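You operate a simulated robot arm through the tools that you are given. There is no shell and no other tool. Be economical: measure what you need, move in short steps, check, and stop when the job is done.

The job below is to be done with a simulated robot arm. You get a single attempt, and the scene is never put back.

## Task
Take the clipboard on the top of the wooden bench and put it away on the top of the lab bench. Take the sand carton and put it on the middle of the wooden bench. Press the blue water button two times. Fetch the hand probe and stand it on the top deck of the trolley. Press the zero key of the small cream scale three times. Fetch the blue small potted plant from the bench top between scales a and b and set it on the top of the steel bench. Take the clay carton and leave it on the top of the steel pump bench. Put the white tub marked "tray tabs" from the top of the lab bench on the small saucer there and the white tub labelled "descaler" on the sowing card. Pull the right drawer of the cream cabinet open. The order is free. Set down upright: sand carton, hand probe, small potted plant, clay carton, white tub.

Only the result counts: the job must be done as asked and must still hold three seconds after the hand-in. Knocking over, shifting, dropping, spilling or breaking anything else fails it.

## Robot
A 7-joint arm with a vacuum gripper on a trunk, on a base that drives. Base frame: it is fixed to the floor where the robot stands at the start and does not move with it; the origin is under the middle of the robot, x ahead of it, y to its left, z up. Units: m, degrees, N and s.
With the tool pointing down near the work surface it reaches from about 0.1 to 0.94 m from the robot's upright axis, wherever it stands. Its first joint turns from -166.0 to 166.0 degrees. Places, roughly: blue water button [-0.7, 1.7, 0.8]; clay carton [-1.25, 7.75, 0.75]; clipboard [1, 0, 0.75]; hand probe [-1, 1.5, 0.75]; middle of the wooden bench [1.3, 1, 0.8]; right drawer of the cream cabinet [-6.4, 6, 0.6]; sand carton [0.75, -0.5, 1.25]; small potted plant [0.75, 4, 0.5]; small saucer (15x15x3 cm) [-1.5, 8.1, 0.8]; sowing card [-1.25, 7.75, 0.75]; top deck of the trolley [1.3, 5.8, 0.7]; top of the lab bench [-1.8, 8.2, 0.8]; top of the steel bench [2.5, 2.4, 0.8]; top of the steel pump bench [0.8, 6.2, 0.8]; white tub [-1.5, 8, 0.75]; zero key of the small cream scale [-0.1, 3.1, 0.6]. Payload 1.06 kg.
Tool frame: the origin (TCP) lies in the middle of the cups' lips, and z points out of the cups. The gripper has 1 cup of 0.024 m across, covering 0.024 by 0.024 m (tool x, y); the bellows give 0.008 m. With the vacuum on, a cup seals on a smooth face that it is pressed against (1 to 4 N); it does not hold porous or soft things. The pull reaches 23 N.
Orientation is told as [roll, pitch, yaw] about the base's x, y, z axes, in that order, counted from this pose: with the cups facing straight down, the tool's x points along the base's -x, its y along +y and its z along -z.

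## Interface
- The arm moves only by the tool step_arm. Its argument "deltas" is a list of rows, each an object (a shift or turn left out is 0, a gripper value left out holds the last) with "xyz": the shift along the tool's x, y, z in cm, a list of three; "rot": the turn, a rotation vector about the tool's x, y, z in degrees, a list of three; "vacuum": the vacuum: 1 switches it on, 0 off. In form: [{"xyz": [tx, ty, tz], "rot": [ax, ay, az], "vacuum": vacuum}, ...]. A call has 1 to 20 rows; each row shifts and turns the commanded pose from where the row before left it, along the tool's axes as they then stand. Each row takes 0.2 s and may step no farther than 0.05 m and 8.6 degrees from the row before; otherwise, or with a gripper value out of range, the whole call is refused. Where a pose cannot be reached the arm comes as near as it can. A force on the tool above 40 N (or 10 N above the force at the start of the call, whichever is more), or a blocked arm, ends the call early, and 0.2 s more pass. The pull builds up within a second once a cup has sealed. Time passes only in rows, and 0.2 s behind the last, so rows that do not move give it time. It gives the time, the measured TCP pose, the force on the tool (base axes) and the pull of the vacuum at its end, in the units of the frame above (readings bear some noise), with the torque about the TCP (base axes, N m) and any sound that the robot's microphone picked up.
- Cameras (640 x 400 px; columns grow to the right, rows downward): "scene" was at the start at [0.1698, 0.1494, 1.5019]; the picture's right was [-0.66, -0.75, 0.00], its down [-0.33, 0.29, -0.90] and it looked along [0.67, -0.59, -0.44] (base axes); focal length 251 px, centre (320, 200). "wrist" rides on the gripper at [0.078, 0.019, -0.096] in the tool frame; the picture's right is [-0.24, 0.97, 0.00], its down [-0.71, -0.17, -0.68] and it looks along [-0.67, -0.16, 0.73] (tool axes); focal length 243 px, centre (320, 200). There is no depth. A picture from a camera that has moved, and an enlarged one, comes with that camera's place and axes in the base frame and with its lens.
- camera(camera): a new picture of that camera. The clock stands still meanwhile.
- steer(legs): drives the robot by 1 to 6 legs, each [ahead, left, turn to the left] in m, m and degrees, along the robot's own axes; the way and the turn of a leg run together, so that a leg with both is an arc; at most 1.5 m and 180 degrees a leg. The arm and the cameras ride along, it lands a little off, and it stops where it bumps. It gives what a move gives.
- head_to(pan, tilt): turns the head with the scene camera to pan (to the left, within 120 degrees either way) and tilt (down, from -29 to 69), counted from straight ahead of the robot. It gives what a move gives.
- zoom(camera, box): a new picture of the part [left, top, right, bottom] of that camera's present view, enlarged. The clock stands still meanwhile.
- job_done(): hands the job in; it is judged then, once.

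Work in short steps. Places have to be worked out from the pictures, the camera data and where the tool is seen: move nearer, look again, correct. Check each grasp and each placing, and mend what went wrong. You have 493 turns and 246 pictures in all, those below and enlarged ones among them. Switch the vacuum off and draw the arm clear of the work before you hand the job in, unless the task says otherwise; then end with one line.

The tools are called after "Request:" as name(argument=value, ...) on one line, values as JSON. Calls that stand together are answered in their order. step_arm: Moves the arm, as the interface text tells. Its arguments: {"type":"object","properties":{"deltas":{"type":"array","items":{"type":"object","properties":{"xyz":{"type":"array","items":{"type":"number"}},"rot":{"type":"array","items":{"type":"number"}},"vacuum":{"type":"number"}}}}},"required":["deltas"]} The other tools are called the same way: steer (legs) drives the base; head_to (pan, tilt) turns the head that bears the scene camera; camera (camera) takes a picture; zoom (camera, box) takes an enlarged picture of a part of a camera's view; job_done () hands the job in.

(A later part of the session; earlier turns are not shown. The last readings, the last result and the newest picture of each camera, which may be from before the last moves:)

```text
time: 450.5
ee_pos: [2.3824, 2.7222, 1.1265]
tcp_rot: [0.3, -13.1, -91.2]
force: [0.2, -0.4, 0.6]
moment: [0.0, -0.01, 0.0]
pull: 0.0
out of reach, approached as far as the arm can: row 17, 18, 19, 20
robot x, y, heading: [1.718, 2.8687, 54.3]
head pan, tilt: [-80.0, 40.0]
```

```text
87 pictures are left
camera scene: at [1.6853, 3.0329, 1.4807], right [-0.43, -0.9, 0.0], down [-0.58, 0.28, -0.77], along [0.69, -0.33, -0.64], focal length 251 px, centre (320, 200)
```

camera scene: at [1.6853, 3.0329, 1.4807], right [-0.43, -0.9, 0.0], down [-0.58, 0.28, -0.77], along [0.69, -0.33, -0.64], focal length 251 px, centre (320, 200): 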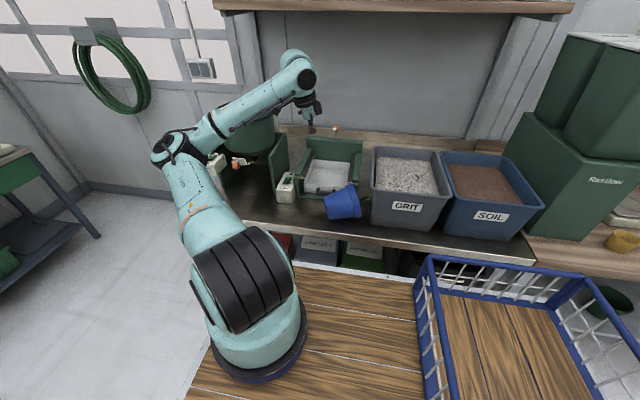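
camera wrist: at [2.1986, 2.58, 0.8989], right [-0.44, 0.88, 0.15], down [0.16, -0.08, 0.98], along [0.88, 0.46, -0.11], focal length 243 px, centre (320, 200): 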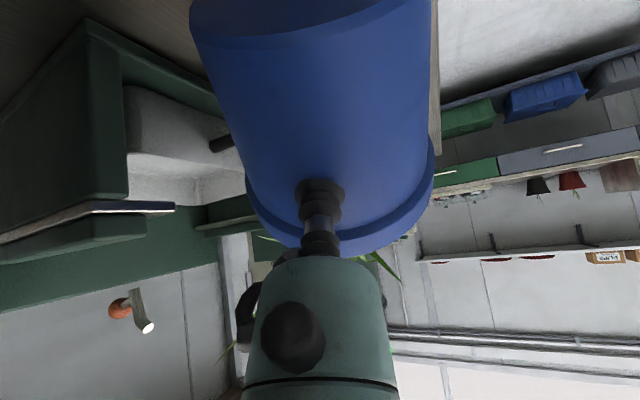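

Request:
zoom(camera="scene", box=[280, 140, 400, 240])

```text
4.00 times, centred on (340, 190) of scene
camera zoom: at [1.6853, 3.0329, 1.4807], right [-0.43, -0.9, 0.0], down [-0.58, 0.28, -0.77], along [0.69, -0.33, -0.64], focal length 1004 px, centre (240, 240)
```

zoom: 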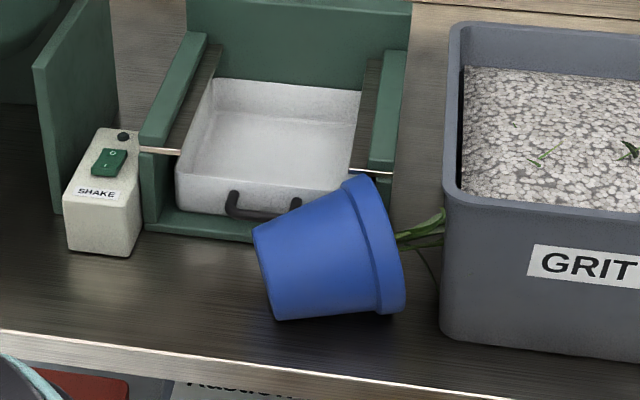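

Leaves pass through things (visual only), good. The pot now lies fully on the bench, base toward +s, rim toward −s. I'll return the tool to yaw ≈53° to restore the elbow posture, then grip it with a tilt the other way.

Request:
step_arm(deltas=[{"rot": [-1.8, 0, -7.8], "vacuum": 0}, {"rot": [-1.8, 0, -7.8]}, {"rot": [-1.8, 0, -7.8]}, {"rot": [-1.8, 0, -7.8]}, {"rot": [-1.8, 0, -7.8]}, {"rot": [-1.8, 0, -7.8]}, {"rot": [-1.8, 0, -7.8]}, {"rot": [-1.8, 0, -7.8]}, {"rot": [-1.8, 0, -7.8]}, {"rot": [-1.8, 0, -7.8]}, {"rot": [-1.8, 0, -7.8]}, {"rot": [-1.8, 0, -7.8]}, {"rot": [-1.8, 0, -7.8]}, {"rot": [-1.8, 0, -7.8]}, {"rot": [-1.8, 0, -7.8]}, {"rot": [-1.8, 0, -7.8]}, {"rot": [-1.8, 0, -7.8]}, {"rot": [-1.8, 0, -7.8]}])

Request:
step_arm(deltas=[{"rot": [0, 6.5, 0]}, {"rot": [0, 6.5, 0]}, {"rot": [0, 6.5, 0]}, {"rot": [0, 6.5, 0]}])

Request:
camera(camera="scene")

Request:
camera(camera="wrist")

```text
time: 454.3
ee_pos: [2.3826, 2.7219, 1.127]
tcp_rot: [-0.3, -13.1, 53.1]
force: [-0.7, -0.3, 0.1]
moment: [0.03, -0.01, 0.0]
pull: 0.1
robot x, y, heading: [1.7175, 2.8675, 54.5]
head pan, tilt: [-80.0, 40.0]
```

```text
time: 455.3
ee_pos: [2.3808, 2.7226, 1.1266]
tcp_rot: [-0.4, 13.0, 52.7]
force: [-0.1, -0.4, 0.6]
moment: [0.0, -0.03, 0.04]
pull: 0.0
robot x, y, heading: [1.7218, 2.867, 54.5]
head pan, tilt: [-80.0, 40.0]
```

```text
85 pictures are left
camera scene: at [1.6851, 3.0326, 1.4808], right [-0.43, -0.9, 0.0], down [-0.58, 0.28, -0.77], along [0.69, -0.33, -0.64], focal length 251 px, centre (320, 200)
```

scene: 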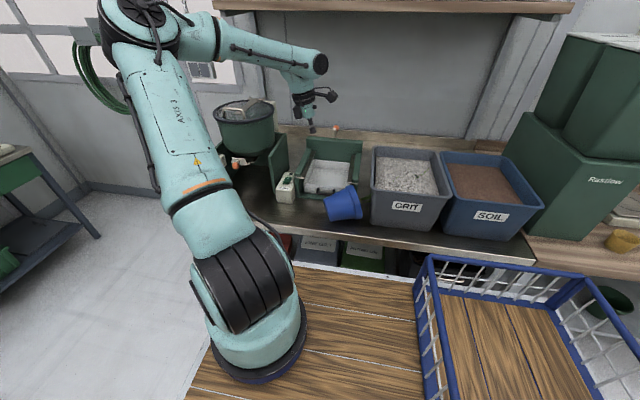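

```text
84 pictures are left
camera wrist: at [2.3319, 2.6905, 1.2392], right [-0.64, 0.77, -0.06], down [0.64, 0.57, 0.51], along [0.43, 0.29, -0.86], focal length 243 px, centre (320, 200)
```

wrist: 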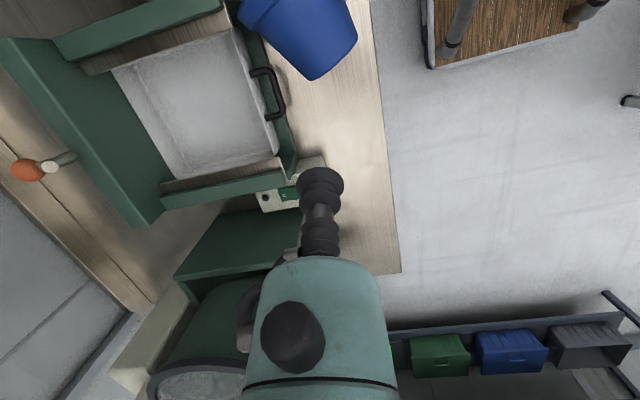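

Pot: base ≈(s 3.56,c 0.265), rim toward −s. Rotate yaw to 73°, move above its mid-wall and look.

Request:
step_arm(deltas=[{"rot": [1.5, 0, -6.6]}, {"rot": [1.5, 0, -6.6]}, {"rot": [1.5, 0, -6.6]}, {"xyz": [0.62, 0.43, 4.1]}, {"xyz": [0.62, 0.43, 4.1]}, {"xyz": [0.62, 0.43, 4.1]}, {"xyz": [0.62, 0.43, 4.1]}, {"xyz": [0.5, 0.4, 3.0]}])

Request:
camera(camera="wrist")

```text
time: 457.1
ee_pos: [2.3414, 2.6544, 0.9479]
tcp_rot: [-0.3, 13.0, 73.1]
force: [-0.4, -0.2, 0.5]
moment: [-0.06, 0.02, -0.02]
pull: 0.0
robot x, y, heading: [1.7185, 2.8658, 54.3]
head pan, tilt: [-80.0, 40.0]
```

```text
83 pictures are left
camera wrist: at [2.3068, 2.6097, 1.0589], right [-0.86, 0.5, -0.06], down [0.41, 0.76, 0.51], along [0.3, 0.42, -0.86], focal length 243 px, centre (320, 200)
```

wrist: 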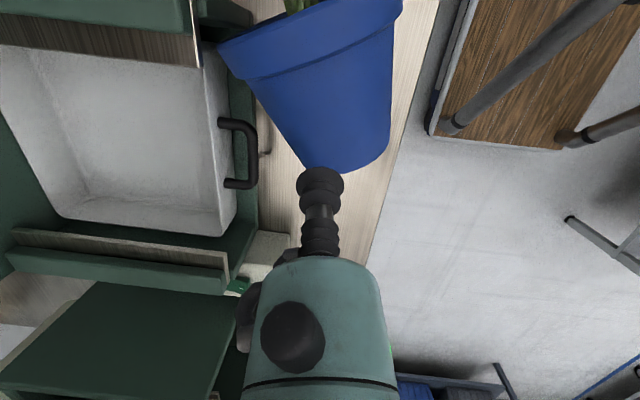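

Axis is rotated ~15° more; align yaw to 88°, then descend with vacuum onto mid-wall [2.33,2.636].

Request:
step_arm(deltas=[{"rot": [1.7, 0, -7.3]}, {"rot": [1.7, 0, -7.3]}, {"xyz": [0, 1.1, 0]}, {"xyz": [0, 0, 4], "vacuum": 1}, {"xyz": [0, 0, 3]}, {"xyz": [0, 0, 0.8]}, {"xyz": [0, 0, 0.5]}, {}])

```text
time: 458.9
ee_pos: [2.3309, 2.6404, 0.8651]
tcp_rot: [-0.4, 13.1, 88.2]
force: [5.7, 10.2, 15.1]
moment: [-0.34, 0.37, 0.29]
pull: 22.8
robot x, y, heading: [1.7161, 2.8664, 54.1]
head pan, tilt: [-80.0, 40.0]
```

Sealed. Lift, rotate back to yaw 53° and shift to the target spot, all slowly.

Request:
step_arm(deltas=[{"xyz": [0.1, 0, -0.4]}, {"xyz": [0.2, 0, -0.8]}, {"xyz": [0.25, 0, -1.1]}, {"xyz": [0.25, 0, -1.1]}, {"xyz": [0.25, 0, -1.1]}, {"xyz": [0.15, 0, -0.6]}, {"rot": [-0.6, 0, 2.6]}, {"rot": [-1.0, 0, 4.4]}, {"rot": [-1.1, 0, 4.8]}, {"rot": [-1.1, 0, 4.8]}, {"rot": [-1.1, 0, 4.8]}, {"rot": [-1.1, 0, 4.8]}, {"rot": [-1.1, 0, 4.8]}, {"rot": [-0.7, 0, 3.1]}, {"xyz": [-0.2, 0.7, 0]}, {"xyz": [-0.2, 1.2, -0.1]}, {"xyz": [-0.2, 1.1, -0.1]}, {}])

Request:
zoom(camera="scene", box=[250, 110, 390, 250])

```text
time: 462.7
ee_pos: [2.3109, 2.6646, 0.9155]
tcp_rot: [-0.5, 12.8, 53.1]
force: [0.3, 0.2, -9.2]
moment: [0.04, -0.05, 0.03]
pull: 22.6
robot x, y, heading: [1.7187, 2.8655, 54.5]
head pan, tilt: [-80.0, 40.0]
```

```text
2.86 times, centred on (320, 180) of scene
camera zoom: at [1.6855, 3.0328, 1.4808], right [-0.43, -0.9, 0.0], down [-0.58, 0.28, -0.77], along [0.69, -0.33, -0.64], focal length 717 px, centre (320, 257)
```

zoom: 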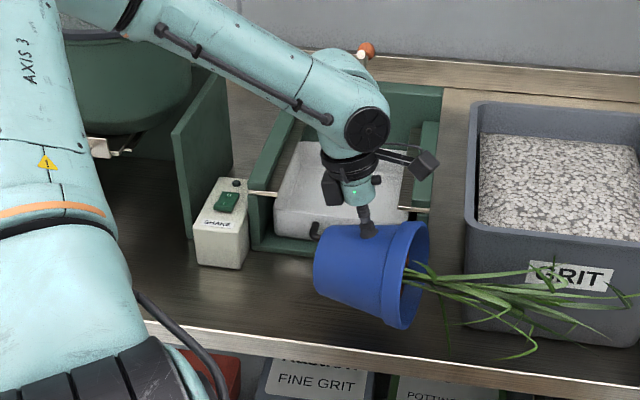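

Well-held now, base left, rim right, wrist on the open side. Tilt to 24° and lower to contact (≈0.877).

Request:
step_arm(deltas=[{"rot": [0, 3.7, 0]}, {"rot": [0, 3.7, 0]}, {"rot": [0, 3.7, 0]}, {"xyz": [-0.35, 0, 0.8]}, {"xyz": [-0.35, 0, 0.8]}, {"xyz": [-0.35, 0, 0.8]}, {"xyz": [-0.2, 0, 0.45]}, {}])

```text
time: 464.5
ee_pos: [2.3101, 2.6638, 0.885]
tcp_rot: [-0.4, 23.9, 52.9]
force: [0.5, 0.6, -8.7]
moment: [0.08, -0.07, -0.03]
pull: 22.7
robot x, y, heading: [1.7167, 2.8636, 54.3]
head pan, tilt: [-80.0, 40.0]
```

Request:
step_arm(deltas=[{"xyz": [-0.14, 0, 0.32]}, {"xyz": [-0.14, 0, 0.32]}, {}])

```text
time: 465.3
ee_pos: [2.3095, 2.663, 0.879]
tcp_rot: [-0.4, 24.0, 53.1]
force: [-1.1, -0.9, -8.6]
moment: [0.07, -0.11, 0.0]
pull: 23.4
robot x, y, heading: [1.7196, 2.8677, 54.3]
head pan, tilt: [-80.0, 40.0]
```

Request:
step_arm(deltas=[{"xyz": [-0.14, 0, 0.32]}, {"xyz": [-0.14, 0, 0.32]}, {}])

```text
time: 466.1
ee_pos: [2.3096, 2.6635, 0.8733]
tcp_rot: [-0.6, 24.0, 53.0]
force: [3.2, 0.3, 11.2]
moment: [-0.05, 0.04, -0.25]
pull: 22.2
robot x, y, heading: [1.7209, 2.8679, 54.2]
head pan, tilt: [-80.0, 40.0]
```

Contact. Rotate about the edge in 3° steps.

Request:
step_arm(deltas=[{"xyz": [0.05, 0, -0.12]}, {"xyz": [-0.54, 0, -0.3], "rot": [0, 3, 0]}, {"xyz": [-0.54, 0, -0.3], "rot": [0, 3, 0]}, {}])

```text
time: 467.1
ee_pos: [2.3157, 2.6706, 0.8745]
tcp_rot: [-0.6, 30.0, 52.9]
force: [-5.0, -6.5, 21.8]
moment: [0.22, -0.17, -0.01]
pull: 22.4
robot x, y, heading: [1.7209, 2.8653, 54.3]
head pan, tilt: [-80.0, 40.0]
```

Request:
step_arm(deltas=[{"xyz": [0.15, 0, -0.2]}, {"xyz": [-0.5, 0, -0.3], "rot": [0, 3, 0]}, {"xyz": [-0.5, 0, -0.3], "rot": [0, 3, 0]}, {}])

```text
time: 468.1
ee_pos: [2.3223, 2.6805, 0.8778]
tcp_rot: [-0.4, 36.0, 52.9]
force: [-1.4, -1.8, 12.6]
moment: [0.26, -0.15, -0.03]
pull: 23.2
robot x, y, heading: [1.7176, 2.8656, 54.1]
head pan, tilt: [-80.0, 40.0]
```

Request:
step_arm(deltas=[{"xyz": [-0.52, 0, -0.3], "rot": [0, 3, 0]}, {"xyz": [-0.52, 0, -0.3], "rot": [0, 3, 0]}, {}])

```text
time: 468.9
ee_pos: [2.3294, 2.6902, 0.8756]
tcp_rot: [-0.6, 42.0, 52.8]
force: [-0.5, -2.1, 23.4]
moment: [0.24, -0.21, -0.05]
pull: 22.3
robot x, y, heading: [1.721, 2.8645, 54.3]
head pan, tilt: [-80.0, 40.0]
```

Request:
step_arm(deltas=[{"xyz": [-0.42, 0, -0.4], "rot": [0, 3, 0]}, {"xyz": [-0.48, 0, -0.33], "rot": [0, 3, 0]}, {}])

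```text
time: 469.7
ee_pos: [2.3372, 2.7, 0.8749]
tcp_rot: [-0.7, 47.9, 52.6]
force: [2.4, 0.5, 27.3]
moment: [0.37, -0.26, -0.04]
pull: 22.7
robot x, y, heading: [1.722, 2.8703, 54.3]
head pan, tilt: [-80.0, 40.0]
```

Request:
step_arm(deltas=[{"xyz": [0.2, 0, -0.18]}, {"xyz": [-0.48, 0, -0.33], "rot": [0, 3, 0]}, {"xyz": [-0.5, 0, -0.3], "rot": [0, 3, 0]}, {}])

```text
time: 470.7
ee_pos: [2.3429, 2.7104, 0.8741]
tcp_rot: [-0.7, 54.1, 52.7]
force: [2.8, 2.4, 17.7]
moment: [0.25, -0.19, -0.01]
pull: 22.7
robot x, y, heading: [1.7194, 2.869, 54.3]
head pan, tilt: [-80.0, 40.0]
```

Request:
step_arm(deltas=[{"xyz": [-0.5, 0, -0.3], "rot": [0, 3, 0]}, {"xyz": [-0.5, 0, -0.3], "rot": [0, 3, 0]}, {}])

Request:
zoom(camera="scene", box=[250, 110, 390, 250])

```text
time: 471.3
ee_pos: [2.3518, 2.7162, 0.8732]
tcp_rot: [-1.2, 58.7, 52.4]
force: [0.8, 3.3, 9.4]
moment: [0.22, -0.05, -0.04]
pull: 22.9
robot x, y, heading: [1.7194, 2.8668, 54.1]
head pan, tilt: [-80.0, 40.0]
stopped in row 2: the force on the tool passed its limit at 43 N (the readings are from after the stop); the commanded pose is now the measured one
```

```text
2.86 times, centred on (320, 180) of scene
camera zoom: at [1.6851, 3.0332, 1.4807], right [-0.43, -0.9, 0.0], down [-0.58, 0.28, -0.77], along [0.69, -0.33, -0.64], focal length 717 px, centre (320, 257)
```

zoom: 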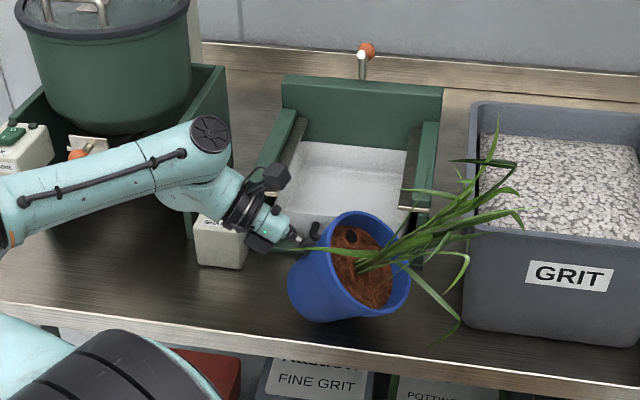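

The pot stands tilted only ~34°, so it will rock back upright by itself. Release and withdraw slowly so it settles.

Request:
step_arm(deltas=[{"vacuum": 0}, {}, {"xyz": [0, 0, -0.4]}, {"xyz": [0, 0, -0.4]}, {"xyz": [0, 0, -0.4]}, {"xyz": [0, 0, -0.4]}, {"xyz": [0, 0, -0.4]}, {"xyz": [0, 0, -0.5]}, {"xyz": [0, 0, -0.5]}, {"xyz": [0, 0, -0.6]}, {"xyz": [0, 0, -0.8]}, {"xyz": [0, 0, -1]}, {"xyz": [0, 0, -1.5]}, {}])

Request:
zoom(camera="scene", box=[250, 110, 390, 250])

```text
time: 474.3
ee_pos: [2.3859, 2.7642, 0.9053]
tcp_rot: [-1.0, 58.8, 52.7]
force: [0.2, -0.2, 0.7]
moment: [-0.02, 0.01, 0.0]
pull: 0.0
robot x, y, heading: [1.721, 2.8697, 53.9]
head pan, tilt: [-80.0, 40.0]
```

```text
2.86 times, centred on (320, 180) of scene
camera zoom: at [1.6853, 3.033, 1.4807], right [-0.43, -0.9, 0.0], down [-0.58, 0.28, -0.77], along [0.69, -0.33, -0.64], focal length 717 px, centre (320, 257)
```

zoom: 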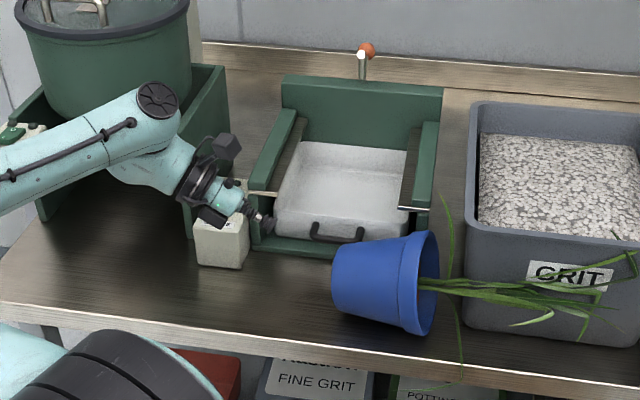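

It tipped back (higher centre of mass than assumed) and lies again. I'll re-grip and this time rotate to nearly upright, with the wrist yawed away from the SHAKE box.

Request:
step_arm(deltas=[{"xyz": [3.4, 0, -2.1]}, {"xyz": [3.4, 0, -2.1]}, {"xyz": [3.4, 0, -2.1]}, {"rot": [0, -7.6, 0]}, {"rot": [0, -7.6, 0]}, {"rot": [0, -7.6, 0]}, {"rot": [0, -7.6, 0]}, {"rot": [0, -7.6, 0]}, {"rot": [0, -7.6, 0]}, {"rot": [-1.6, 0, 6.8]}, {"rot": [-1.6, 0, 6.8]}, {"xyz": [2.07, -1.4, 2.65]}, {"xyz": [2.07, -1.4, 2.65]}, {"xyz": [2.07, -1.4, 2.65]}, {"xyz": [2.07, -1.4, 2.65]}])

Request:
camera(camera="wrist")

```text
time: 477.5
ee_pos: [2.3412, 2.6542, 0.9435]
tcp_rot: [-0.5, 13.1, 39.3]
force: [0.4, -0.6, 0.1]
moment: [0.01, 0.02, -0.01]
pull: 0.1
robot x, y, heading: [1.7214, 2.8669, 54.6]
head pan, tilt: [-80.0, 40.0]
```

```text
79 pictures are left
camera wrist: at [2.2864, 2.6348, 1.054], right [-0.44, 0.9, -0.06], down [0.76, 0.41, 0.51], along [0.48, 0.18, -0.86], focal length 243 px, centre (320, 200)
```

wrist: 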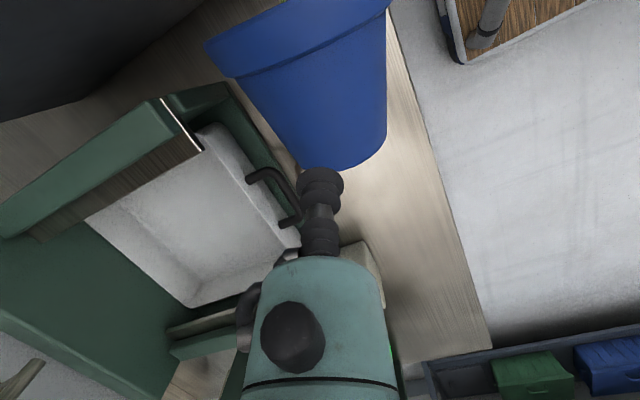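

Align yaw to 56° and descend with vacuum onto ≈[2.32,2.639].

Request:
step_arm(deltas=[{"rot": [1.9, 0, -8.2]}, {"rot": [1.9, 0, -8.2]}, {"xyz": [0.6, 0.9, 0]}, {"xyz": [0, 0, 4], "vacuum": 1}, {"xyz": [0, 0, 3]}, {"xyz": [0, 0, 0.6]}, {"xyz": [0, 0, 0.5]}, {}])

```text
time: 479.3
ee_pos: [2.3235, 2.6407, 0.8628]
tcp_rot: [-0.5, 13.1, 56.2]
force: [17.4, 16.4, 13.8]
moment: [-0.36, 0.41, -0.03]
pull: 23.4
robot x, y, heading: [1.7239, 2.8701, 54.2]
head pan, tilt: [-80.0, 40.0]
```

Sealed. Lift, rotate to yaw 71°, tilt to 24°.

Request:
step_arm(deltas=[{"xyz": [0.1, 0, -0.4]}, {"xyz": [0.2, 0, -0.8]}, {"xyz": [0.25, 0, -1.1]}, {"xyz": [0.25, 0, -1.1]}, {"xyz": [0.15, 0, -0.6]}, {"rot": [0.6, 0, -2.6]}, {"rot": [0.9, 0, -4]}, {"rot": [0.9, 0, -4]}, {"rot": [0.9, 0, -4]}, {"xyz": [-0.7, 0.4, 0]}, {"rot": [0, 3.6, 0]}, {"rot": [0, 3.7, 0]}, {"rot": [0, 3.6, 0]}, {}])

Request:
zoom(camera="scene", box=[250, 110, 390, 250])

```text
time: 482.3
ee_pos: [2.318, 2.6466, 0.9037]
tcp_rot: [-0.3, 24.4, 71.1]
force: [-0.1, 0.1, -9.1]
moment: [0.08, -0.05, -0.02]
pull: 23.0
robot x, y, heading: [1.7187, 2.861, 54.5]
head pan, tilt: [-80.0, 40.0]
```

```text
2.86 times, centred on (320, 180) of scene
camera zoom: at [1.6855, 3.0328, 1.4808], right [-0.43, -0.9, 0.0], down [-0.58, 0.28, -0.77], along [0.69, -0.33, -0.64], focal length 717 px, centre (320, 257)
```

zoom: 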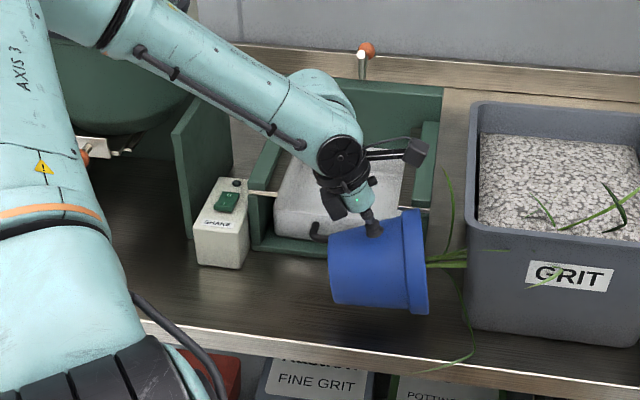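

Request:
step_arm(deltas=[{"xyz": [-0.4, 0, 0.9]}, {"xyz": [-0.4, 0, 0.9]}, {"xyz": [-0.2, 0, 0.45]}, {"xyz": [-0.14, 0, 0.32]}, {}])

```text
time: 483.5
ee_pos: [2.3191, 2.6466, 0.8746]
tcp_rot: [-0.2, 24.3, 71.1]
force: [0.0, 0.3, -6.9]
moment: [0.07, -0.02, 0.0]
pull: 22.9
robot x, y, heading: [1.7206, 2.8669, 54.4]
head pan, tilt: [-80.0, 40.0]
```

Edge touching. Arc steps.

Request:
step_arm(deltas=[{"xyz": [-0.54, 0, -0.28], "rot": [0, 3, 0]}, {"xyz": [-0.52, 0, -0.3], "rot": [0, 3, 0]}, {"xyz": [-0.5, 0, -0.32], "rot": [0, 3, 0]}, {"xyz": [-0.5, 0, -0.32], "rot": [0, 3, 0]}, {}])

```text
time: 484.7
ee_pos: [2.3255, 2.6686, 0.8771]
tcp_rot: [-0.5, 36.3, 70.9]
force: [-0.9, -3.2, 2.4]
moment: [0.23, -0.09, 0.0]
pull: 23.4
robot x, y, heading: [1.7212, 2.8648, 54.5]
head pan, tilt: [-80.0, 40.0]
```

Request:
step_arm(deltas=[{"xyz": [-0.52, 0, -0.3], "rot": [0, 3, 0]}, {"xyz": [-0.52, 0, -0.3], "rot": [0, 3, 0]}, {"xyz": [-0.48, 0, -0.34], "rot": [0, 3, 0]}, {"xyz": [-0.48, 0, -0.34], "rot": [0, 3, 0]}, {}])

```text
time: 485.9
ee_pos: [2.3328, 2.6933, 0.8758]
tcp_rot: [-0.5, 48.2, 70.9]
force: [-1.7, -3.1, 24.4]
moment: [0.47, -0.14, -0.06]
pull: 22.4
robot x, y, heading: [1.7199, 2.866, 54.7]
head pan, tilt: [-80.0, 40.0]
```

Request:
step_arm(deltas=[{"xyz": [0.22, 0, -0.2]}, {"xyz": [-0.48, 0, -0.33], "rot": [0, 3, 0]}, {"xyz": [-0.5, 0, -0.3], "rot": [0, 3, 0]}, {}])

```text
time: 486.9
ee_pos: [2.3372, 2.7024, 0.8754]
tcp_rot: [-0.9, 54.3, 70.5]
force: [-0.5, 2.9, 33.0]
moment: [0.7, -0.34, -0.1]
pull: 23.2
robot x, y, heading: [1.7183, 2.8621, 54.5]
head pan, tilt: [-80.0, 40.0]
```

Request:
step_arm(deltas=[{"xyz": [0.35, 0, -0.25]}, {}])

Request:
zoom(camera="scene", box=[250, 110, 390, 250])

```text
time: 487.5
ee_pos: [2.3378, 2.7026, 0.8767]
tcp_rot: [-0.2, 54.2, 71.0]
force: [-0.7, -1.0, -7.4]
moment: [0.2, -0.12, -0.02]
pull: 23.0
robot x, y, heading: [1.7203, 2.8634, 54.2]
head pan, tilt: [-80.0, 40.0]
```

```text
2.86 times, centred on (320, 180) of scene
camera zoom: at [1.6854, 3.0329, 1.4807], right [-0.43, -0.9, 0.0], down [-0.58, 0.28, -0.77], along [0.69, -0.33, -0.64], focal length 717 px, centre (320, 257)
```

zoom: 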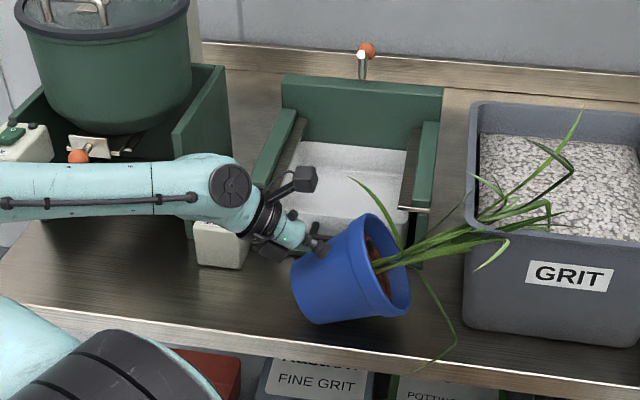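

Load is now just right; continue the arc to nearly upright.

Request:
step_arm(deltas=[{"xyz": [-0.5, 0, -0.31], "rot": [0, 3, 0]}, {"xyz": [-0.5, 0, -0.31], "rot": [0, 3, 0]}, {"xyz": [-0.5, 0, -0.31], "rot": [0, 3, 0]}, {}])

```text
time: 488.2
ee_pos: [2.3432, 2.7133, 0.8762]
tcp_rot: [-1.5, 60.8, 69.9]
force: [-1.1, 1.6, 7.7]
moment: [0.43, -0.14, -0.05]
pull: 23.0
robot x, y, heading: [1.72, 2.8654, 54.2]
head pan, tilt: [-80.0, 40.0]
stopped in row 3: the force on the tool passed its limit at 42 N (the readings are from after the stop); the commanded pose is now the measured one
```

Blocked at the same angle as before; check the wrist view for what is touching.

Request:
camera(camera="wrist")

```text
76 pictures are left
camera wrist: at [2.3378, 2.763, 0.9924], right [-0.88, 0.42, -0.22], down [0.47, 0.84, -0.28], along [0.06, -0.35, -0.93], focal length 243 px, centre (320, 200)
```

wrist: 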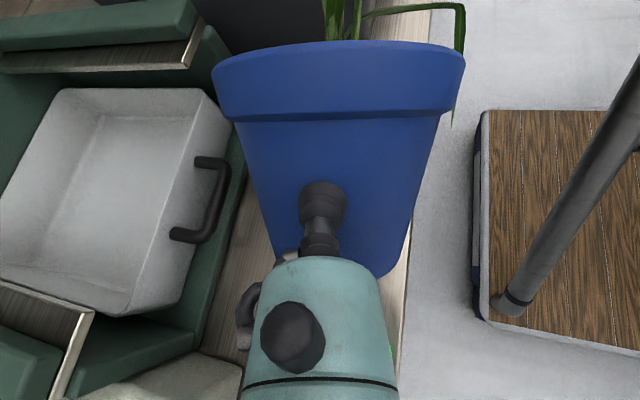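

The gripper's side bracket meets the sieve frame. Reverse the arc, lift, and shift the pot 12 cm along +s (beyond the sieve), then repeat.

Request:
step_arm(deltas=[{"xyz": [0.56, 0, 0.2], "rot": [0, -3, 0]}, {"xyz": [0.52, 0, 0.26], "rot": [0, -3, 0]}, {"xyz": [0.52, 0, 0.28], "rot": [0, -3, 0]}, {"xyz": [0.52, 0, 0.28], "rot": [0, -3, 0]}, {"xyz": [0.52, 0, 0.28], "rot": [0, -3, 0]}, {"xyz": [0.52, 0, 0.28], "rot": [0, -3, 0]}, {"xyz": [0.52, 0, 0.28], "rot": [0, -3, 0]}, {"xyz": [0.52, 0, 0.28], "rot": [0, -3, 0]}, {"xyz": [0.52, 0, 0.28], "rot": [0, -3, 0]}, {"xyz": [0.52, 0, 0.28], "rot": [0, -3, 0]}, {"xyz": [0.52, 0, 0.28], "rot": [0, -3, 0]}, {"xyz": [0.52, 0, 0.28], "rot": [0, -3, 0]}, {}])

```text
time: 491.0
ee_pos: [2.3217, 2.6501, 0.8959]
tcp_rot: [-0.8, 24.7, 71.1]
force: [1.8, 0.4, 1.4]
moment: [0.01, 0.0, -0.02]
pull: 0.1
robot x, y, heading: [1.7226, 2.8638, 54.2]
head pan, tilt: [-80.0, 40.0]
```

Request:
step_arm(deltas=[{"xyz": [0, 0, -3], "vacuum": 0}, {"xyz": [0, 0, -3]}])

Request:
zoom(camera="scene", box=[250, 110, 390, 250])

Request:
camera(camera="wrist")

```text
time: 491.6
ee_pos: [2.3302, 2.6741, 0.9495]
tcp_rot: [-0.6, 24.8, 71.0]
force: [-0.1, -0.6, 0.8]
moment: [0.05, 0.0, 0.02]
pull: 0.1
robot x, y, heading: [1.7168, 2.8694, 54.3]
head pan, tilt: [-80.0, 40.0]
```

```text
2.86 times, centred on (320, 180) of scene
camera zoom: at [1.6854, 3.0328, 1.4808], right [-0.43, -0.9, 0.0], down [-0.58, 0.28, -0.77], along [0.69, -0.33, -0.64], focal length 717 px, centre (320, 257)
```

zoom: 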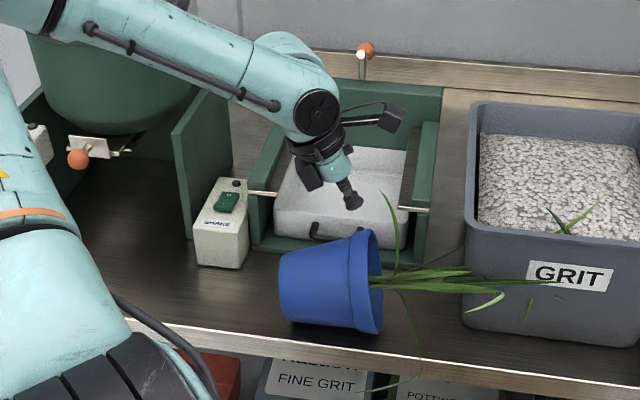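

```text
74 pictures are left
camera wrist: at [2.3007, 2.6515, 1.0709], right [-0.85, 0.51, -0.11], down [0.46, 0.83, 0.33], along [0.26, 0.23, -0.94], focal length 243 px, centre (320, 200)
```

wrist: 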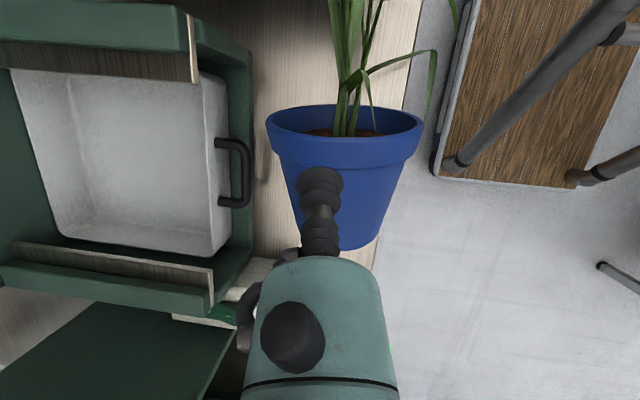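

The pot lies again, axis elevated ~20°, a little further along +s. Re-grip with the tool normal to its wall (p≈25°): shift over and descend.

Request:
step_arm(deltas=[{"rot": [-2.1, 0, 4.5]}, {"rot": [-2.1, 0, 4.5]}, {"xyz": [-3.5, 0.6, -1.6]}, {"xyz": [-3.5, 0.6, -1.6]}])

Request:
camera(camera="wrist")

```text
time: 492.6
ee_pos: [2.3567, 2.7452, 0.949]
tcp_rot: [-0.6, 24.5, 61.0]
force: [-0.1, -0.4, 0.0]
moment: [0.04, -0.01, 0.01]
pull: 0.1
robot x, y, heading: [1.7183, 2.8657, 54.3]
head pan, tilt: [-80.0, 40.0]
```

```text
73 pictures are left
camera wrist: at [2.3236, 2.7278, 1.0696], right [-0.75, 0.65, -0.11], down [0.59, 0.73, 0.33], along [0.29, 0.18, -0.94], focal length 243 px, centre (320, 200)
```

wrist: 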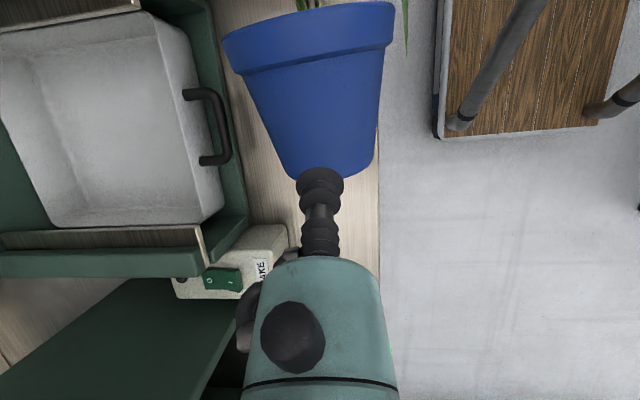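

Aligned. Fine-tune yaw +8° and descend with vacuum.

Request:
step_arm(deltas=[{"rot": [3.3, 0, -7.2]}, {"xyz": [0, 0, 4], "vacuum": 1}, {"xyz": [0, 0, 2.2]}, {"xyz": [0, 0, 0.6]}, {"xyz": [0, 0, 0.5]}, {}])

```text
time: 494.0
ee_pos: [2.3456, 2.7178, 0.8834]
tcp_rot: [-0.7, 24.7, 69.0]
force: [-0.2, -0.5, 0.1]
moment: [0.01, 0.03, 0.02]
pull: 0.1
robot x, y, heading: [1.7226, 2.8662, 54.4]
head pan, tilt: [-80.0, 40.0]
```

Request:
step_arm(deltas=[{"xyz": [0, 0, 0.5]}, {"xyz": [0, 0, 0.5]}, {"xyz": [0, 0, 0.4]}, {}])

```text
time: 495.0
ee_pos: [2.3444, 2.712, 0.8729]
tcp_rot: [-0.7, 24.8, 69.0]
force: [-1.4, 0.5, 10.1]
moment: [0.14, -0.09, -0.04]
pull: 23.0
robot x, y, heading: [1.7222, 2.865, 54.3]
head pan, tilt: [-80.0, 40.0]
```

Sealed with good alignment. Lift 3 cm, shift 8 cm along +s slowly.

Request:
step_arm(deltas=[{"xyz": [0.15, 0, -0.35]}, {"xyz": [0.35, 0, -0.75]}, {"xyz": [0.42, 0, -0.9]}, {"xyz": [0.3, 0, -0.65]}, {"xyz": [-0.4, -0.2, -0.2]}, {"xyz": [-0.9, -0.42, -0.42]}, {"xyz": [-0.95, -0.45, -0.44]}, {"xyz": [-0.95, -0.45, -0.44]}, {"xyz": [-0.95, -0.45, -0.44]}, {"xyz": [-0.95, -0.45, -0.44]}, {"xyz": [-0.95, -0.45, -0.44]}, {"xyz": [-0.5, -0.22, -0.2]}, {}])

Request:
zoom(camera="scene", box=[230, 110, 390, 250])

```text
time: 497.8
ee_pos: [2.3966, 2.7713, 0.9]
tcp_rot: [-0.7, 24.7, 69.1]
force: [-0.1, 0.5, -8.7]
moment: [0.09, -0.03, 0.01]
pull: 22.5
robot x, y, heading: [1.7182, 2.8667, 54.2]
head pan, tilt: [-80.0, 40.0]
```

```text
2.86 times, centred on (310, 180) of scene
camera zoom: at [1.6855, 3.033, 1.4807], right [-0.43, -0.9, 0.0], down [-0.58, 0.28, -0.77], along [0.69, -0.33, -0.64], focal length 717 px, centre (349, 257)
```

zoom: 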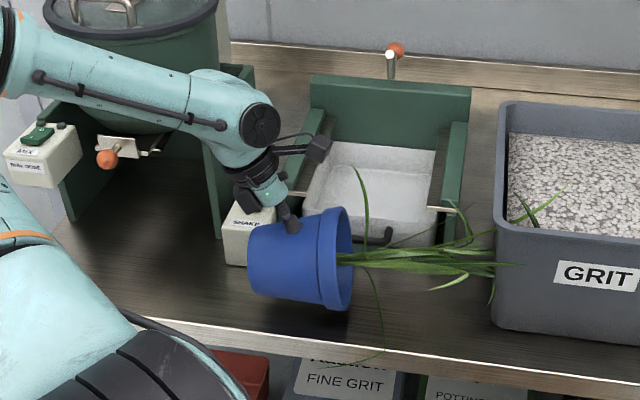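

Request:
step_arm(deltas=[{"xyz": [-0.35, 0, 0.75]}, {"xyz": [-0.35, 0, 0.75]}, {"xyz": [-0.25, 0, 0.55]}, {"xyz": [-0.12, 0, 0.27]}, {}])

```text
time: 499.0
ee_pos: [2.3975, 2.7707, 0.877]
tcp_rot: [-0.6, 24.7, 69.1]
force: [1.5, 2.2, 0.0]
moment: [-0.01, 0.09, -0.03]
pull: 22.5
robot x, y, heading: [1.7197, 2.8612, 54.3]
head pan, tilt: [-80.0, 40.0]
```

Edge supported. Arc up in 3° steps.

Request:
step_arm(deltas=[{"xyz": [-0.52, 0, -0.34], "rot": [0, 3, 0]}, {"xyz": [-0.52, 0, -0.34], "rot": [0, 3, 0]}, {"xyz": [-0.52, 0, -0.34], "rot": [0, 3, 0]}, {"xyz": [-0.52, 0, -0.34], "rot": [0, 3, 0]}, {}])

```text
time: 500.2
ee_pos: [2.4068, 2.7937, 0.8766]
tcp_rot: [-0.7, 36.8, 68.9]
force: [0.5, -0.2, -9.2]
moment: [0.15, -0.08, 0.03]
pull: 22.9
robot x, y, heading: [1.7191, 2.8669, 54.5]
head pan, tilt: [-80.0, 40.0]
```

Request:
step_arm(deltas=[{"xyz": [-0.18, 0, 0.24]}, {"xyz": [-0.12, 0, 0.16]}, {}])

```text
time: 501.0
ee_pos: [2.406, 2.7924, 0.8755]
tcp_rot: [-1.0, 36.8, 68.6]
force: [-4.1, -6.0, 26.6]
moment: [0.48, -0.16, -0.02]
pull: 22.7
robot x, y, heading: [1.7162, 2.8713, 54.3]
head pan, tilt: [-80.0, 40.0]
```

Request:
step_arm(deltas=[{"xyz": [0.1, 0, -0.13]}, {"xyz": [-0.53, 0, -0.32], "rot": [0, 3, 0]}, {"xyz": [-0.53, 0, -0.32], "rot": [0, 3, 0]}, {"xyz": [-0.53, 0, -0.32], "rot": [0, 3, 0]}, {}])

```text
time: 502.2
ee_pos: [2.4124, 2.8107, 0.8722]
tcp_rot: [-0.9, 45.7, 68.7]
force: [-3.9, -4.9, 26.5]
moment: [0.64, -0.27, -0.04]
pull: 22.8
robot x, y, heading: [1.7162, 2.8671, 54.4]
head pan, tilt: [-80.0, 40.0]
```

Request:
step_arm(deltas=[{"xyz": [0.12, 0, -0.14]}, {"xyz": [-0.5, 0, -0.34], "rot": [0, 3, 0]}, {"xyz": [-0.5, 0, -0.34], "rot": [0, 3, 0]}, {"xyz": [-0.5, 0, -0.34], "rot": [0, 3, 0]}, {}])

```text
time: 503.1
ee_pos: [2.4191, 2.8232, 0.8708]
tcp_rot: [-1.3, 52.7, 68.4]
force: [-1.1, -1.2, 9.3]
moment: [0.44, -0.15, -0.07]
pull: 23.3
robot x, y, heading: [1.7198, 2.8692, 54.1]
head pan, tilt: [-80.0, 40.0]
stopped in row 4: the force on the tool passed its limit at 43 N (the readings are from after the stop); the commanded pose is now the measured one
```

Request:
step_arm(deltas=[{"xyz": [0.15, 0, -0.12]}, {"xyz": [-0.45, 0, -0.36], "rot": [0, 3, 0]}, {"xyz": [-0.45, 0, -0.36], "rot": [0, 3, 0]}, {}])

```text
time: 504.1
ee_pos: [2.4241, 2.8324, 0.8703]
tcp_rot: [-1.7, 58.7, 68.0]
force: [0.3, 4.8, 36.7]
moment: [0.95, -0.3, -0.09]
pull: 22.8
robot x, y, heading: [1.7185, 2.8657, 54.5]
head pan, tilt: [-80.0, 40.0]
```

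Request:
zoom(camera="scene", box=[230, 110, 390, 250])

```text
2.86 times, centred on (310, 180) of scene
camera zoom: at [1.6839, 3.0334, 1.4807], right [-0.43, -0.9, 0.0], down [-0.58, 0.28, -0.77], along [0.69, -0.33, -0.64], focal length 717 px, centre (349, 257)
```

zoom: 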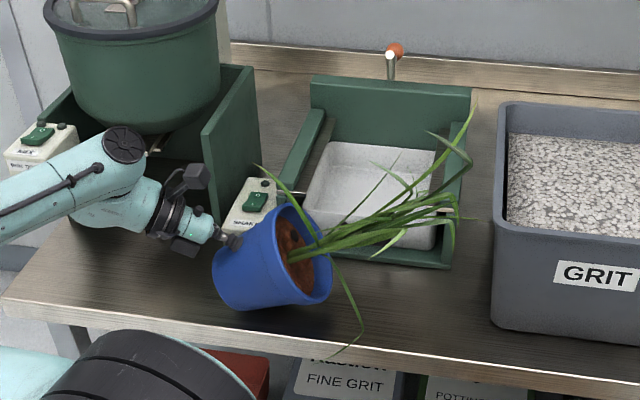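

Request:
step_arm(deltas=[{"xyz": [0.26, 0, -0.16]}, {}])

```text
time: 504.7
ee_pos: [2.4235, 2.8338, 0.8711]
tcp_rot: [-1.2, 58.7, 68.4]
force: [-0.9, 1.6, 9.4]
moment: [0.54, -0.13, -0.01]
pull: 22.9
robot x, y, heading: [1.721, 2.8665, 54.5]
head pan, tilt: [-80.0, 40.0]
```

Load light now. Continue rotating with slight upward bias.

Request:
step_arm(deltas=[{"xyz": [-0.42, 0, -0.4], "rot": [0, 3, 0]}, {"xyz": [-0.42, 0, -0.4], "rot": [0, 3, 0]}, {}])

```text
time: 505.5
ee_pos: [2.4282, 2.8432, 0.8703]
tcp_rot: [-1.8, 64.8, 67.7]
force: [0.8, 9.3, 30.2]
moment: [0.8, -0.29, -0.11]
pull: 23.2
robot x, y, heading: [1.7191, 2.868, 54.3]
head pan, tilt: [-80.0, 40.0]
```

Request:
step_arm(deltas=[{"xyz": [0.3, 0, -0.14]}, {"xyz": [-0.36, 0, -0.42], "rot": [0, 3, 0]}, {"xyz": [-0.36, 0, -0.42], "rot": [0, 3, 0]}, {}])

```text
time: 506.5
ee_pos: [2.4304, 2.8546, 0.8698]
tcp_rot: [-2.2, 70.7, 67.2]
force: [2.0, 5.3, 14.7]
moment: [0.56, -0.24, -0.02]
pull: 23.0
robot x, y, heading: [1.7199, 2.8646, 54.2]
head pan, tilt: [-80.0, 40.0]
```

Request:
step_arm(deltas=[{"xyz": [-0.4, 0, -0.4], "rot": [0, 3, 0]}, {"xyz": [-0.4, 0, -0.4], "rot": [0, 3, 0]}, {}])

Request:
zoom(camera="scene", box=[200, 110, 360, 250])

```text
time: 507.3
ee_pos: [2.4341, 2.8634, 0.862]
tcp_rot: [-2.8, 76.7, 66.7]
force: [0.3, 1.1, -1.3]
moment: [0.2, -0.13, -0.01]
pull: 22.8
robot x, y, heading: [1.7183, 2.8662, 54.5]
head pan, tilt: [-80.0, 40.0]
```

```text
2.86 times, centred on (280, 180) of scene
camera zoom: at [1.6853, 3.0331, 1.4807], right [-0.43, -0.9, 0.0], down [-0.58, 0.28, -0.77], along [0.69, -0.33, -0.64], focal length 717 px, centre (434, 257)
```

zoom: 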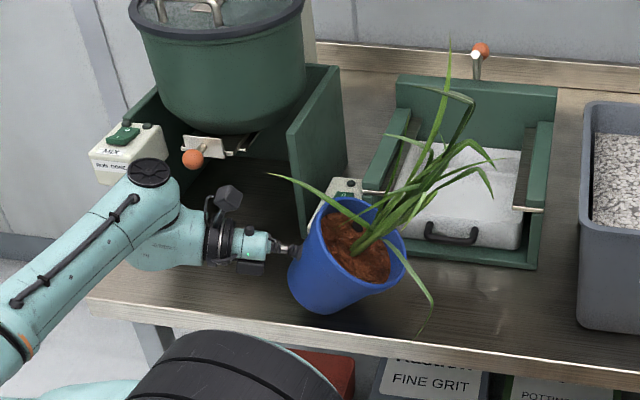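

Nearly upright (~20°). Continue a few more degrees.

Request:
step_arm(deltas=[{"xyz": [-0.48, 0, -0.34], "rot": [0, 3, 0]}, {"xyz": [-0.48, 0, -0.34], "rot": [0, 3, 0]}, {"xyz": [-0.48, 0, -0.34], "rot": [0, 3, 0]}, {}])

```text
time: 508.3
ee_pos: [2.44, 2.8755, 0.8505]
tcp_rot: [-8.9, 85.8, 60.4]
force: [1.2, 3.0, 2.2]
moment: [0.15, 0.04, -0.08]
pull: 23.1
robot x, y, heading: [1.7232, 2.8652, 54.3]
head pan, tilt: [-80.0, 40.0]
```

Request:
step_arm(deltas=[{"xyz": [-0.5, 0, -0.3], "rot": [0, 3, 0]}, {"xyz": [-0.5, 0, -0.3], "rot": [0, 3, 0]}, {}])

Request:
zoom(camera="scene", box=[200, 110, 360, 250])

```text
time: 509.1
ee_pos: [2.4427, 2.8813, 0.8421]
tcp_rot: [-159.0, 88.0, -89.6]
force: [0.4, 3.7, 0.5]
moment: [0.08, 0.07, -0.06]
pull: 22.7
robot x, y, heading: [1.7206, 2.8628, 54.0]
head pan, tilt: [-80.0, 40.0]
```

```text
2.86 times, centred on (280, 180) of scene
camera zoom: at [1.6853, 3.0332, 1.4807], right [-0.43, -0.9, 0.0], down [-0.58, 0.28, -0.77], along [0.69, -0.33, -0.64], focal length 717 px, centre (434, 257)
```

zoom: 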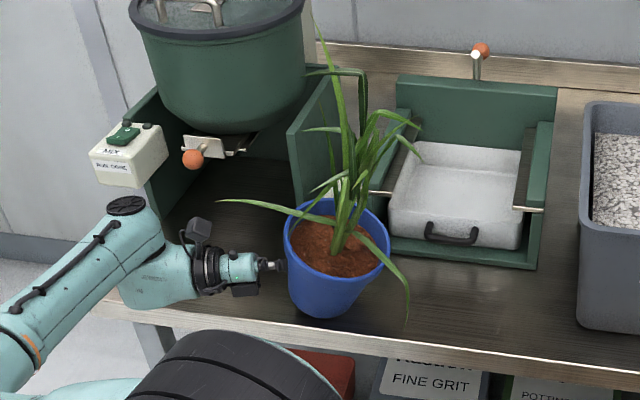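

Practically upright. Release and withdraw straight back.

Request:
step_arm(deltas=[{"vacuum": 0}, {}, {}, {"xyz": [0, 0, -0.4]}, {"xyz": [0, 0, -0.6]}, {"xyz": [0, 0, -1.5]}, {"xyz": [0, 0, -3]}, {}])

Request:
zoom(camera="scene", box=[200, 110, 360, 250])

```text
time: 510.9
ee_pos: [2.4625, 2.9337, 0.8407]
tcp_rot: [-157.8, 88.2, -88.4]
force: [0.0, 0.1, 0.0]
moment: [0.03, -0.02, -0.01]
pull: 0.1
robot x, y, heading: [1.7209, 2.8646, 54.3]
head pan, tilt: [-80.0, 40.0]
```

```text
2.86 times, centred on (280, 180) of scene
camera zoom: at [1.6853, 3.033, 1.4807], right [-0.43, -0.9, 0.0], down [-0.58, 0.28, -0.77], along [0.69, -0.33, -0.64], focal length 717 px, centre (434, 257)
```

zoom: 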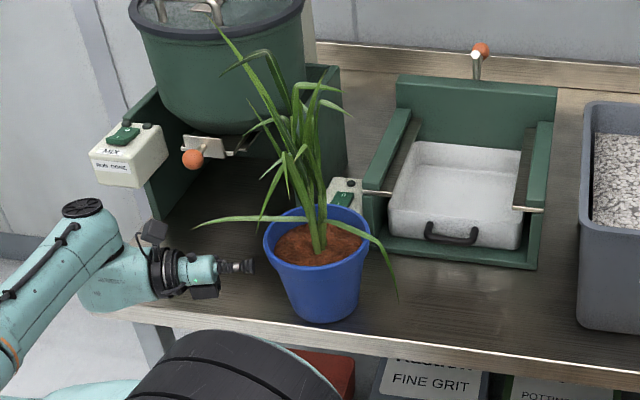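

The plant stands upright on the steel bench. Retract the arm up and restore tool-down with natural yaw.

Request:
step_arm(deltas=[{"xyz": [0, 0, -4]}, {"xyz": [4.5, 0, -1]}, {"xyz": [4.5, 0, -1]}, {"xyz": [4.5, 0, 0]}, {"xyz": [4.5, 0, 0]}, {"xyz": [4.5, 0, 0]}, {"xyz": [4.5, 0, 0]}, {"rot": [0, -8, 0]}, {"rot": [0, -8, 0]}, {"rot": [0, -8, 0]}, {"rot": [0, -8, 0]}, {"rot": [0, -8, 0]}, {"rot": [0, -8, 0]}, {"rot": [0, -8, 0]}, {"rot": [0, -8, 0]}, {"rot": [0, -8, 0]}, {"rot": [0, -8, 0]}, {"rot": [0, -8, 0]}])

Request:
step_arm(deltas=[{"rot": [0, 0, 8]}, {"rot": [0, 0, 8]}, {"rot": [0, 0, 8]}, {"rot": [0, 0, 8]}, {"rot": [0, 0, 8]}, {"rot": [0, 0, 8]}, {"rot": [0, 0, 8]}, {"rot": [0, 0, 8]}, {"rot": [0, 0, 8]}, {"rot": [0, 0, 8]}, {"rot": [0, 0, 8]}, {"rot": [0, 0, 8]}, {"rot": [0, 0, 8]}])

```text
time: 514.7
ee_pos: [2.4816, 2.9981, 1.1074]
tcp_rot: [-0.7, 3.6, 69.4]
force: [0.6, -0.3, 0.0]
moment: [-0.04, 0.02, 0.03]
pull: 0.1
robot x, y, heading: [1.7189, 2.8614, 54.4]
head pan, tilt: [-80.0, 40.0]
```

```text
time: 517.5
ee_pos: [2.4813, 2.9969, 1.1072]
tcp_rot: [-3.4, -1.6, -34.7]
force: [-0.7, -0.2, 0.1]
moment: [-0.01, -0.01, -0.02]
pull: 0.1
robot x, y, heading: [1.7213, 2.8659, 54.6]
head pan, tilt: [-80.0, 40.0]
```

Next: the potting table with the water button and hand probe. Level the tool, retract, and reverse down the main aisle, then face the table.

Request:
step_arm(deltas=[{"rot": [-3.4, 1.6, 0]}, {"xyz": [4.5, 0, -1]}, {"xyz": [4.5, 0, -1]}, {"xyz": [4.5, 0, -1]}, {"xyz": [4.5, 0, 0]}, {"xyz": [4.5, 0, 0]}, {"xyz": [4.5, 0, 0]}])

Request:
steer(legs=[[-1.2, 0, -1.3], [-1.15, 0.15, 0]])

Request:
steer(legs=[[0, 0.1, 0], [0, 0, 89]])

Request:
head_to(pan=-5, tilt=40)

Request:
camera(camera="scene")

```text
time: 519.1
ee_pos: [2.2594, 3.1481, 1.1423]
tcp_rot: [-0.1, -0.1, -34.7]
force: [-0.9, -0.1, 0.5]
moment: [0.03, 0.04, 0.02]
pull: 0.0
robot x, y, heading: [1.723, 2.865, 54.4]
head pan, tilt: [-80.0, 40.0]
```

```text
time: 530.7
ee_pos: [0.7498, 1.3216, 1.1426]
tcp_rot: [0.0, 0.0, -34.8]
force: [-0.7, -0.3, 0.2]
moment: [0.02, 0.0, -0.03]
pull: 0.1
robot x, y, heading: [0.2031, 1.0375, 54.2]
head pan, tilt: [-80.0, 40.0]
```

```text
time: 535.6
ee_pos: [-0.1378, 1.6502, 1.1415]
tcp_rot: [0.0, 0.0, 53.3]
force: [1.0, -0.9, -0.4]
moment: [0.02, 0.01, -0.01]
pull: 0.1
robot x, y, heading: [0.1273, 1.1032, 142.0]
head pan, tilt: [-80.0, 40.0]
```

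```text
time: 537.1
ee_pos: [-0.1364, 1.6494, 1.1429]
tcp_rot: [0.0, 0.0, 53.2]
force: [0.2, 0.7, -0.6]
moment: [0.01, 0.0, 0.03]
pull: 0.0
robot x, y, heading: [0.1271, 1.1, 142.1]
head pan, tilt: [-5.0, 40.0]
```

```text
67 pictures are left
camera scene: at [-0.1443, 1.0535, 1.4807], right [0.68, 0.73, 0.0], down [0.47, -0.44, -0.77], along [-0.56, 0.52, -0.64], focal length 251 px, centre (320, 200)
```

scene: 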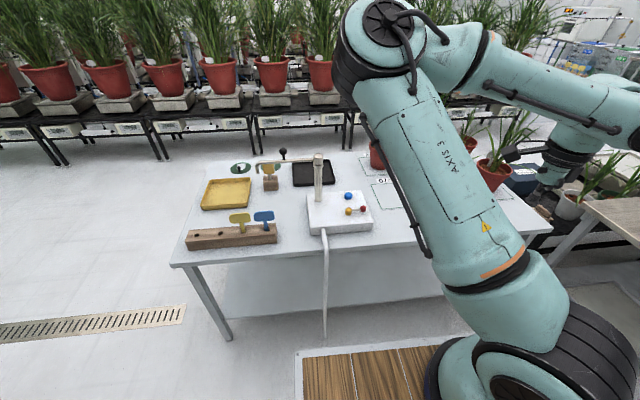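

Zoom on the button box and items.

Request:
zoom(camera="scene", box=[220, 140, 390, 250])

```text
3.64 times, centred on (305, 195) of scene
camera zoom: at [-0.1443, 1.0535, 1.4807], right [0.68, 0.73, 0.0], down [0.47, -0.44, -0.77], along [-0.56, 0.52, -0.64], focal length 913 px, centre (374, 218)
```

zoom: 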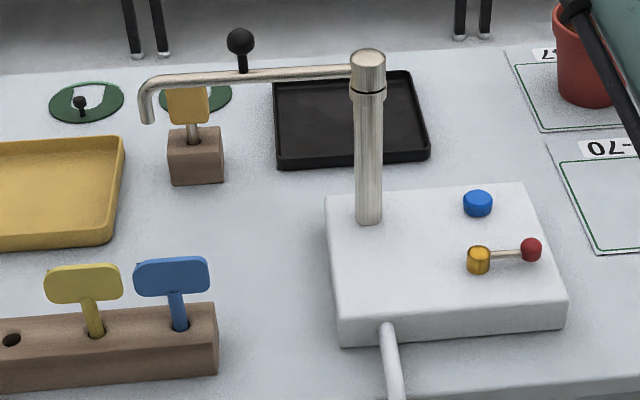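

The blue button sits on the tap base at ≈[-0.66,1.70]. Move closer and a bit left, then look with a lower, nearer view.

Request:
steer(legs=[[0, 0.27, 1], [0.26, 0, 0]])

Request:
head_to(pan=-10, tilt=45)

Request:
camera(camera="scene")

```text
time: 540.5
ee_pos: [-0.5276, 1.5762, 1.1427]
tcp_rot: [0.0, 0.0, 54.5]
force: [0.0, 0.2, 0.2]
moment: [0.02, -0.04, -0.06]
pull: 0.0
robot x, y, heading: [-0.2482, 1.0342, 143.7]
head pan, tilt: [-5.0, 40.0]
```

```text
time: 541.2
ee_pos: [-0.527, 1.5758, 1.1427]
tcp_rot: [0.1, -0.1, 54.7]
force: [-0.7, 0.0, 0.0]
moment: [0.01, 0.01, 0.02]
pull: 0.0
robot x, y, heading: [-0.256, 1.0298, 143.6]
head pan, tilt: [-10.0, 45.0]
```

```text
65 pictures are left
camera scene: at [-0.5115, 0.9821, 1.4735], right [0.72, 0.69, 0.0], down [0.49, -0.51, -0.71], along [-0.49, 0.51, -0.71], focal length 251 px, centre (320, 200)
```

scene: 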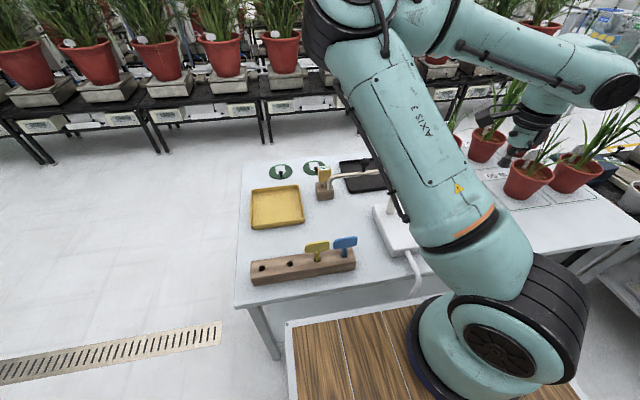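

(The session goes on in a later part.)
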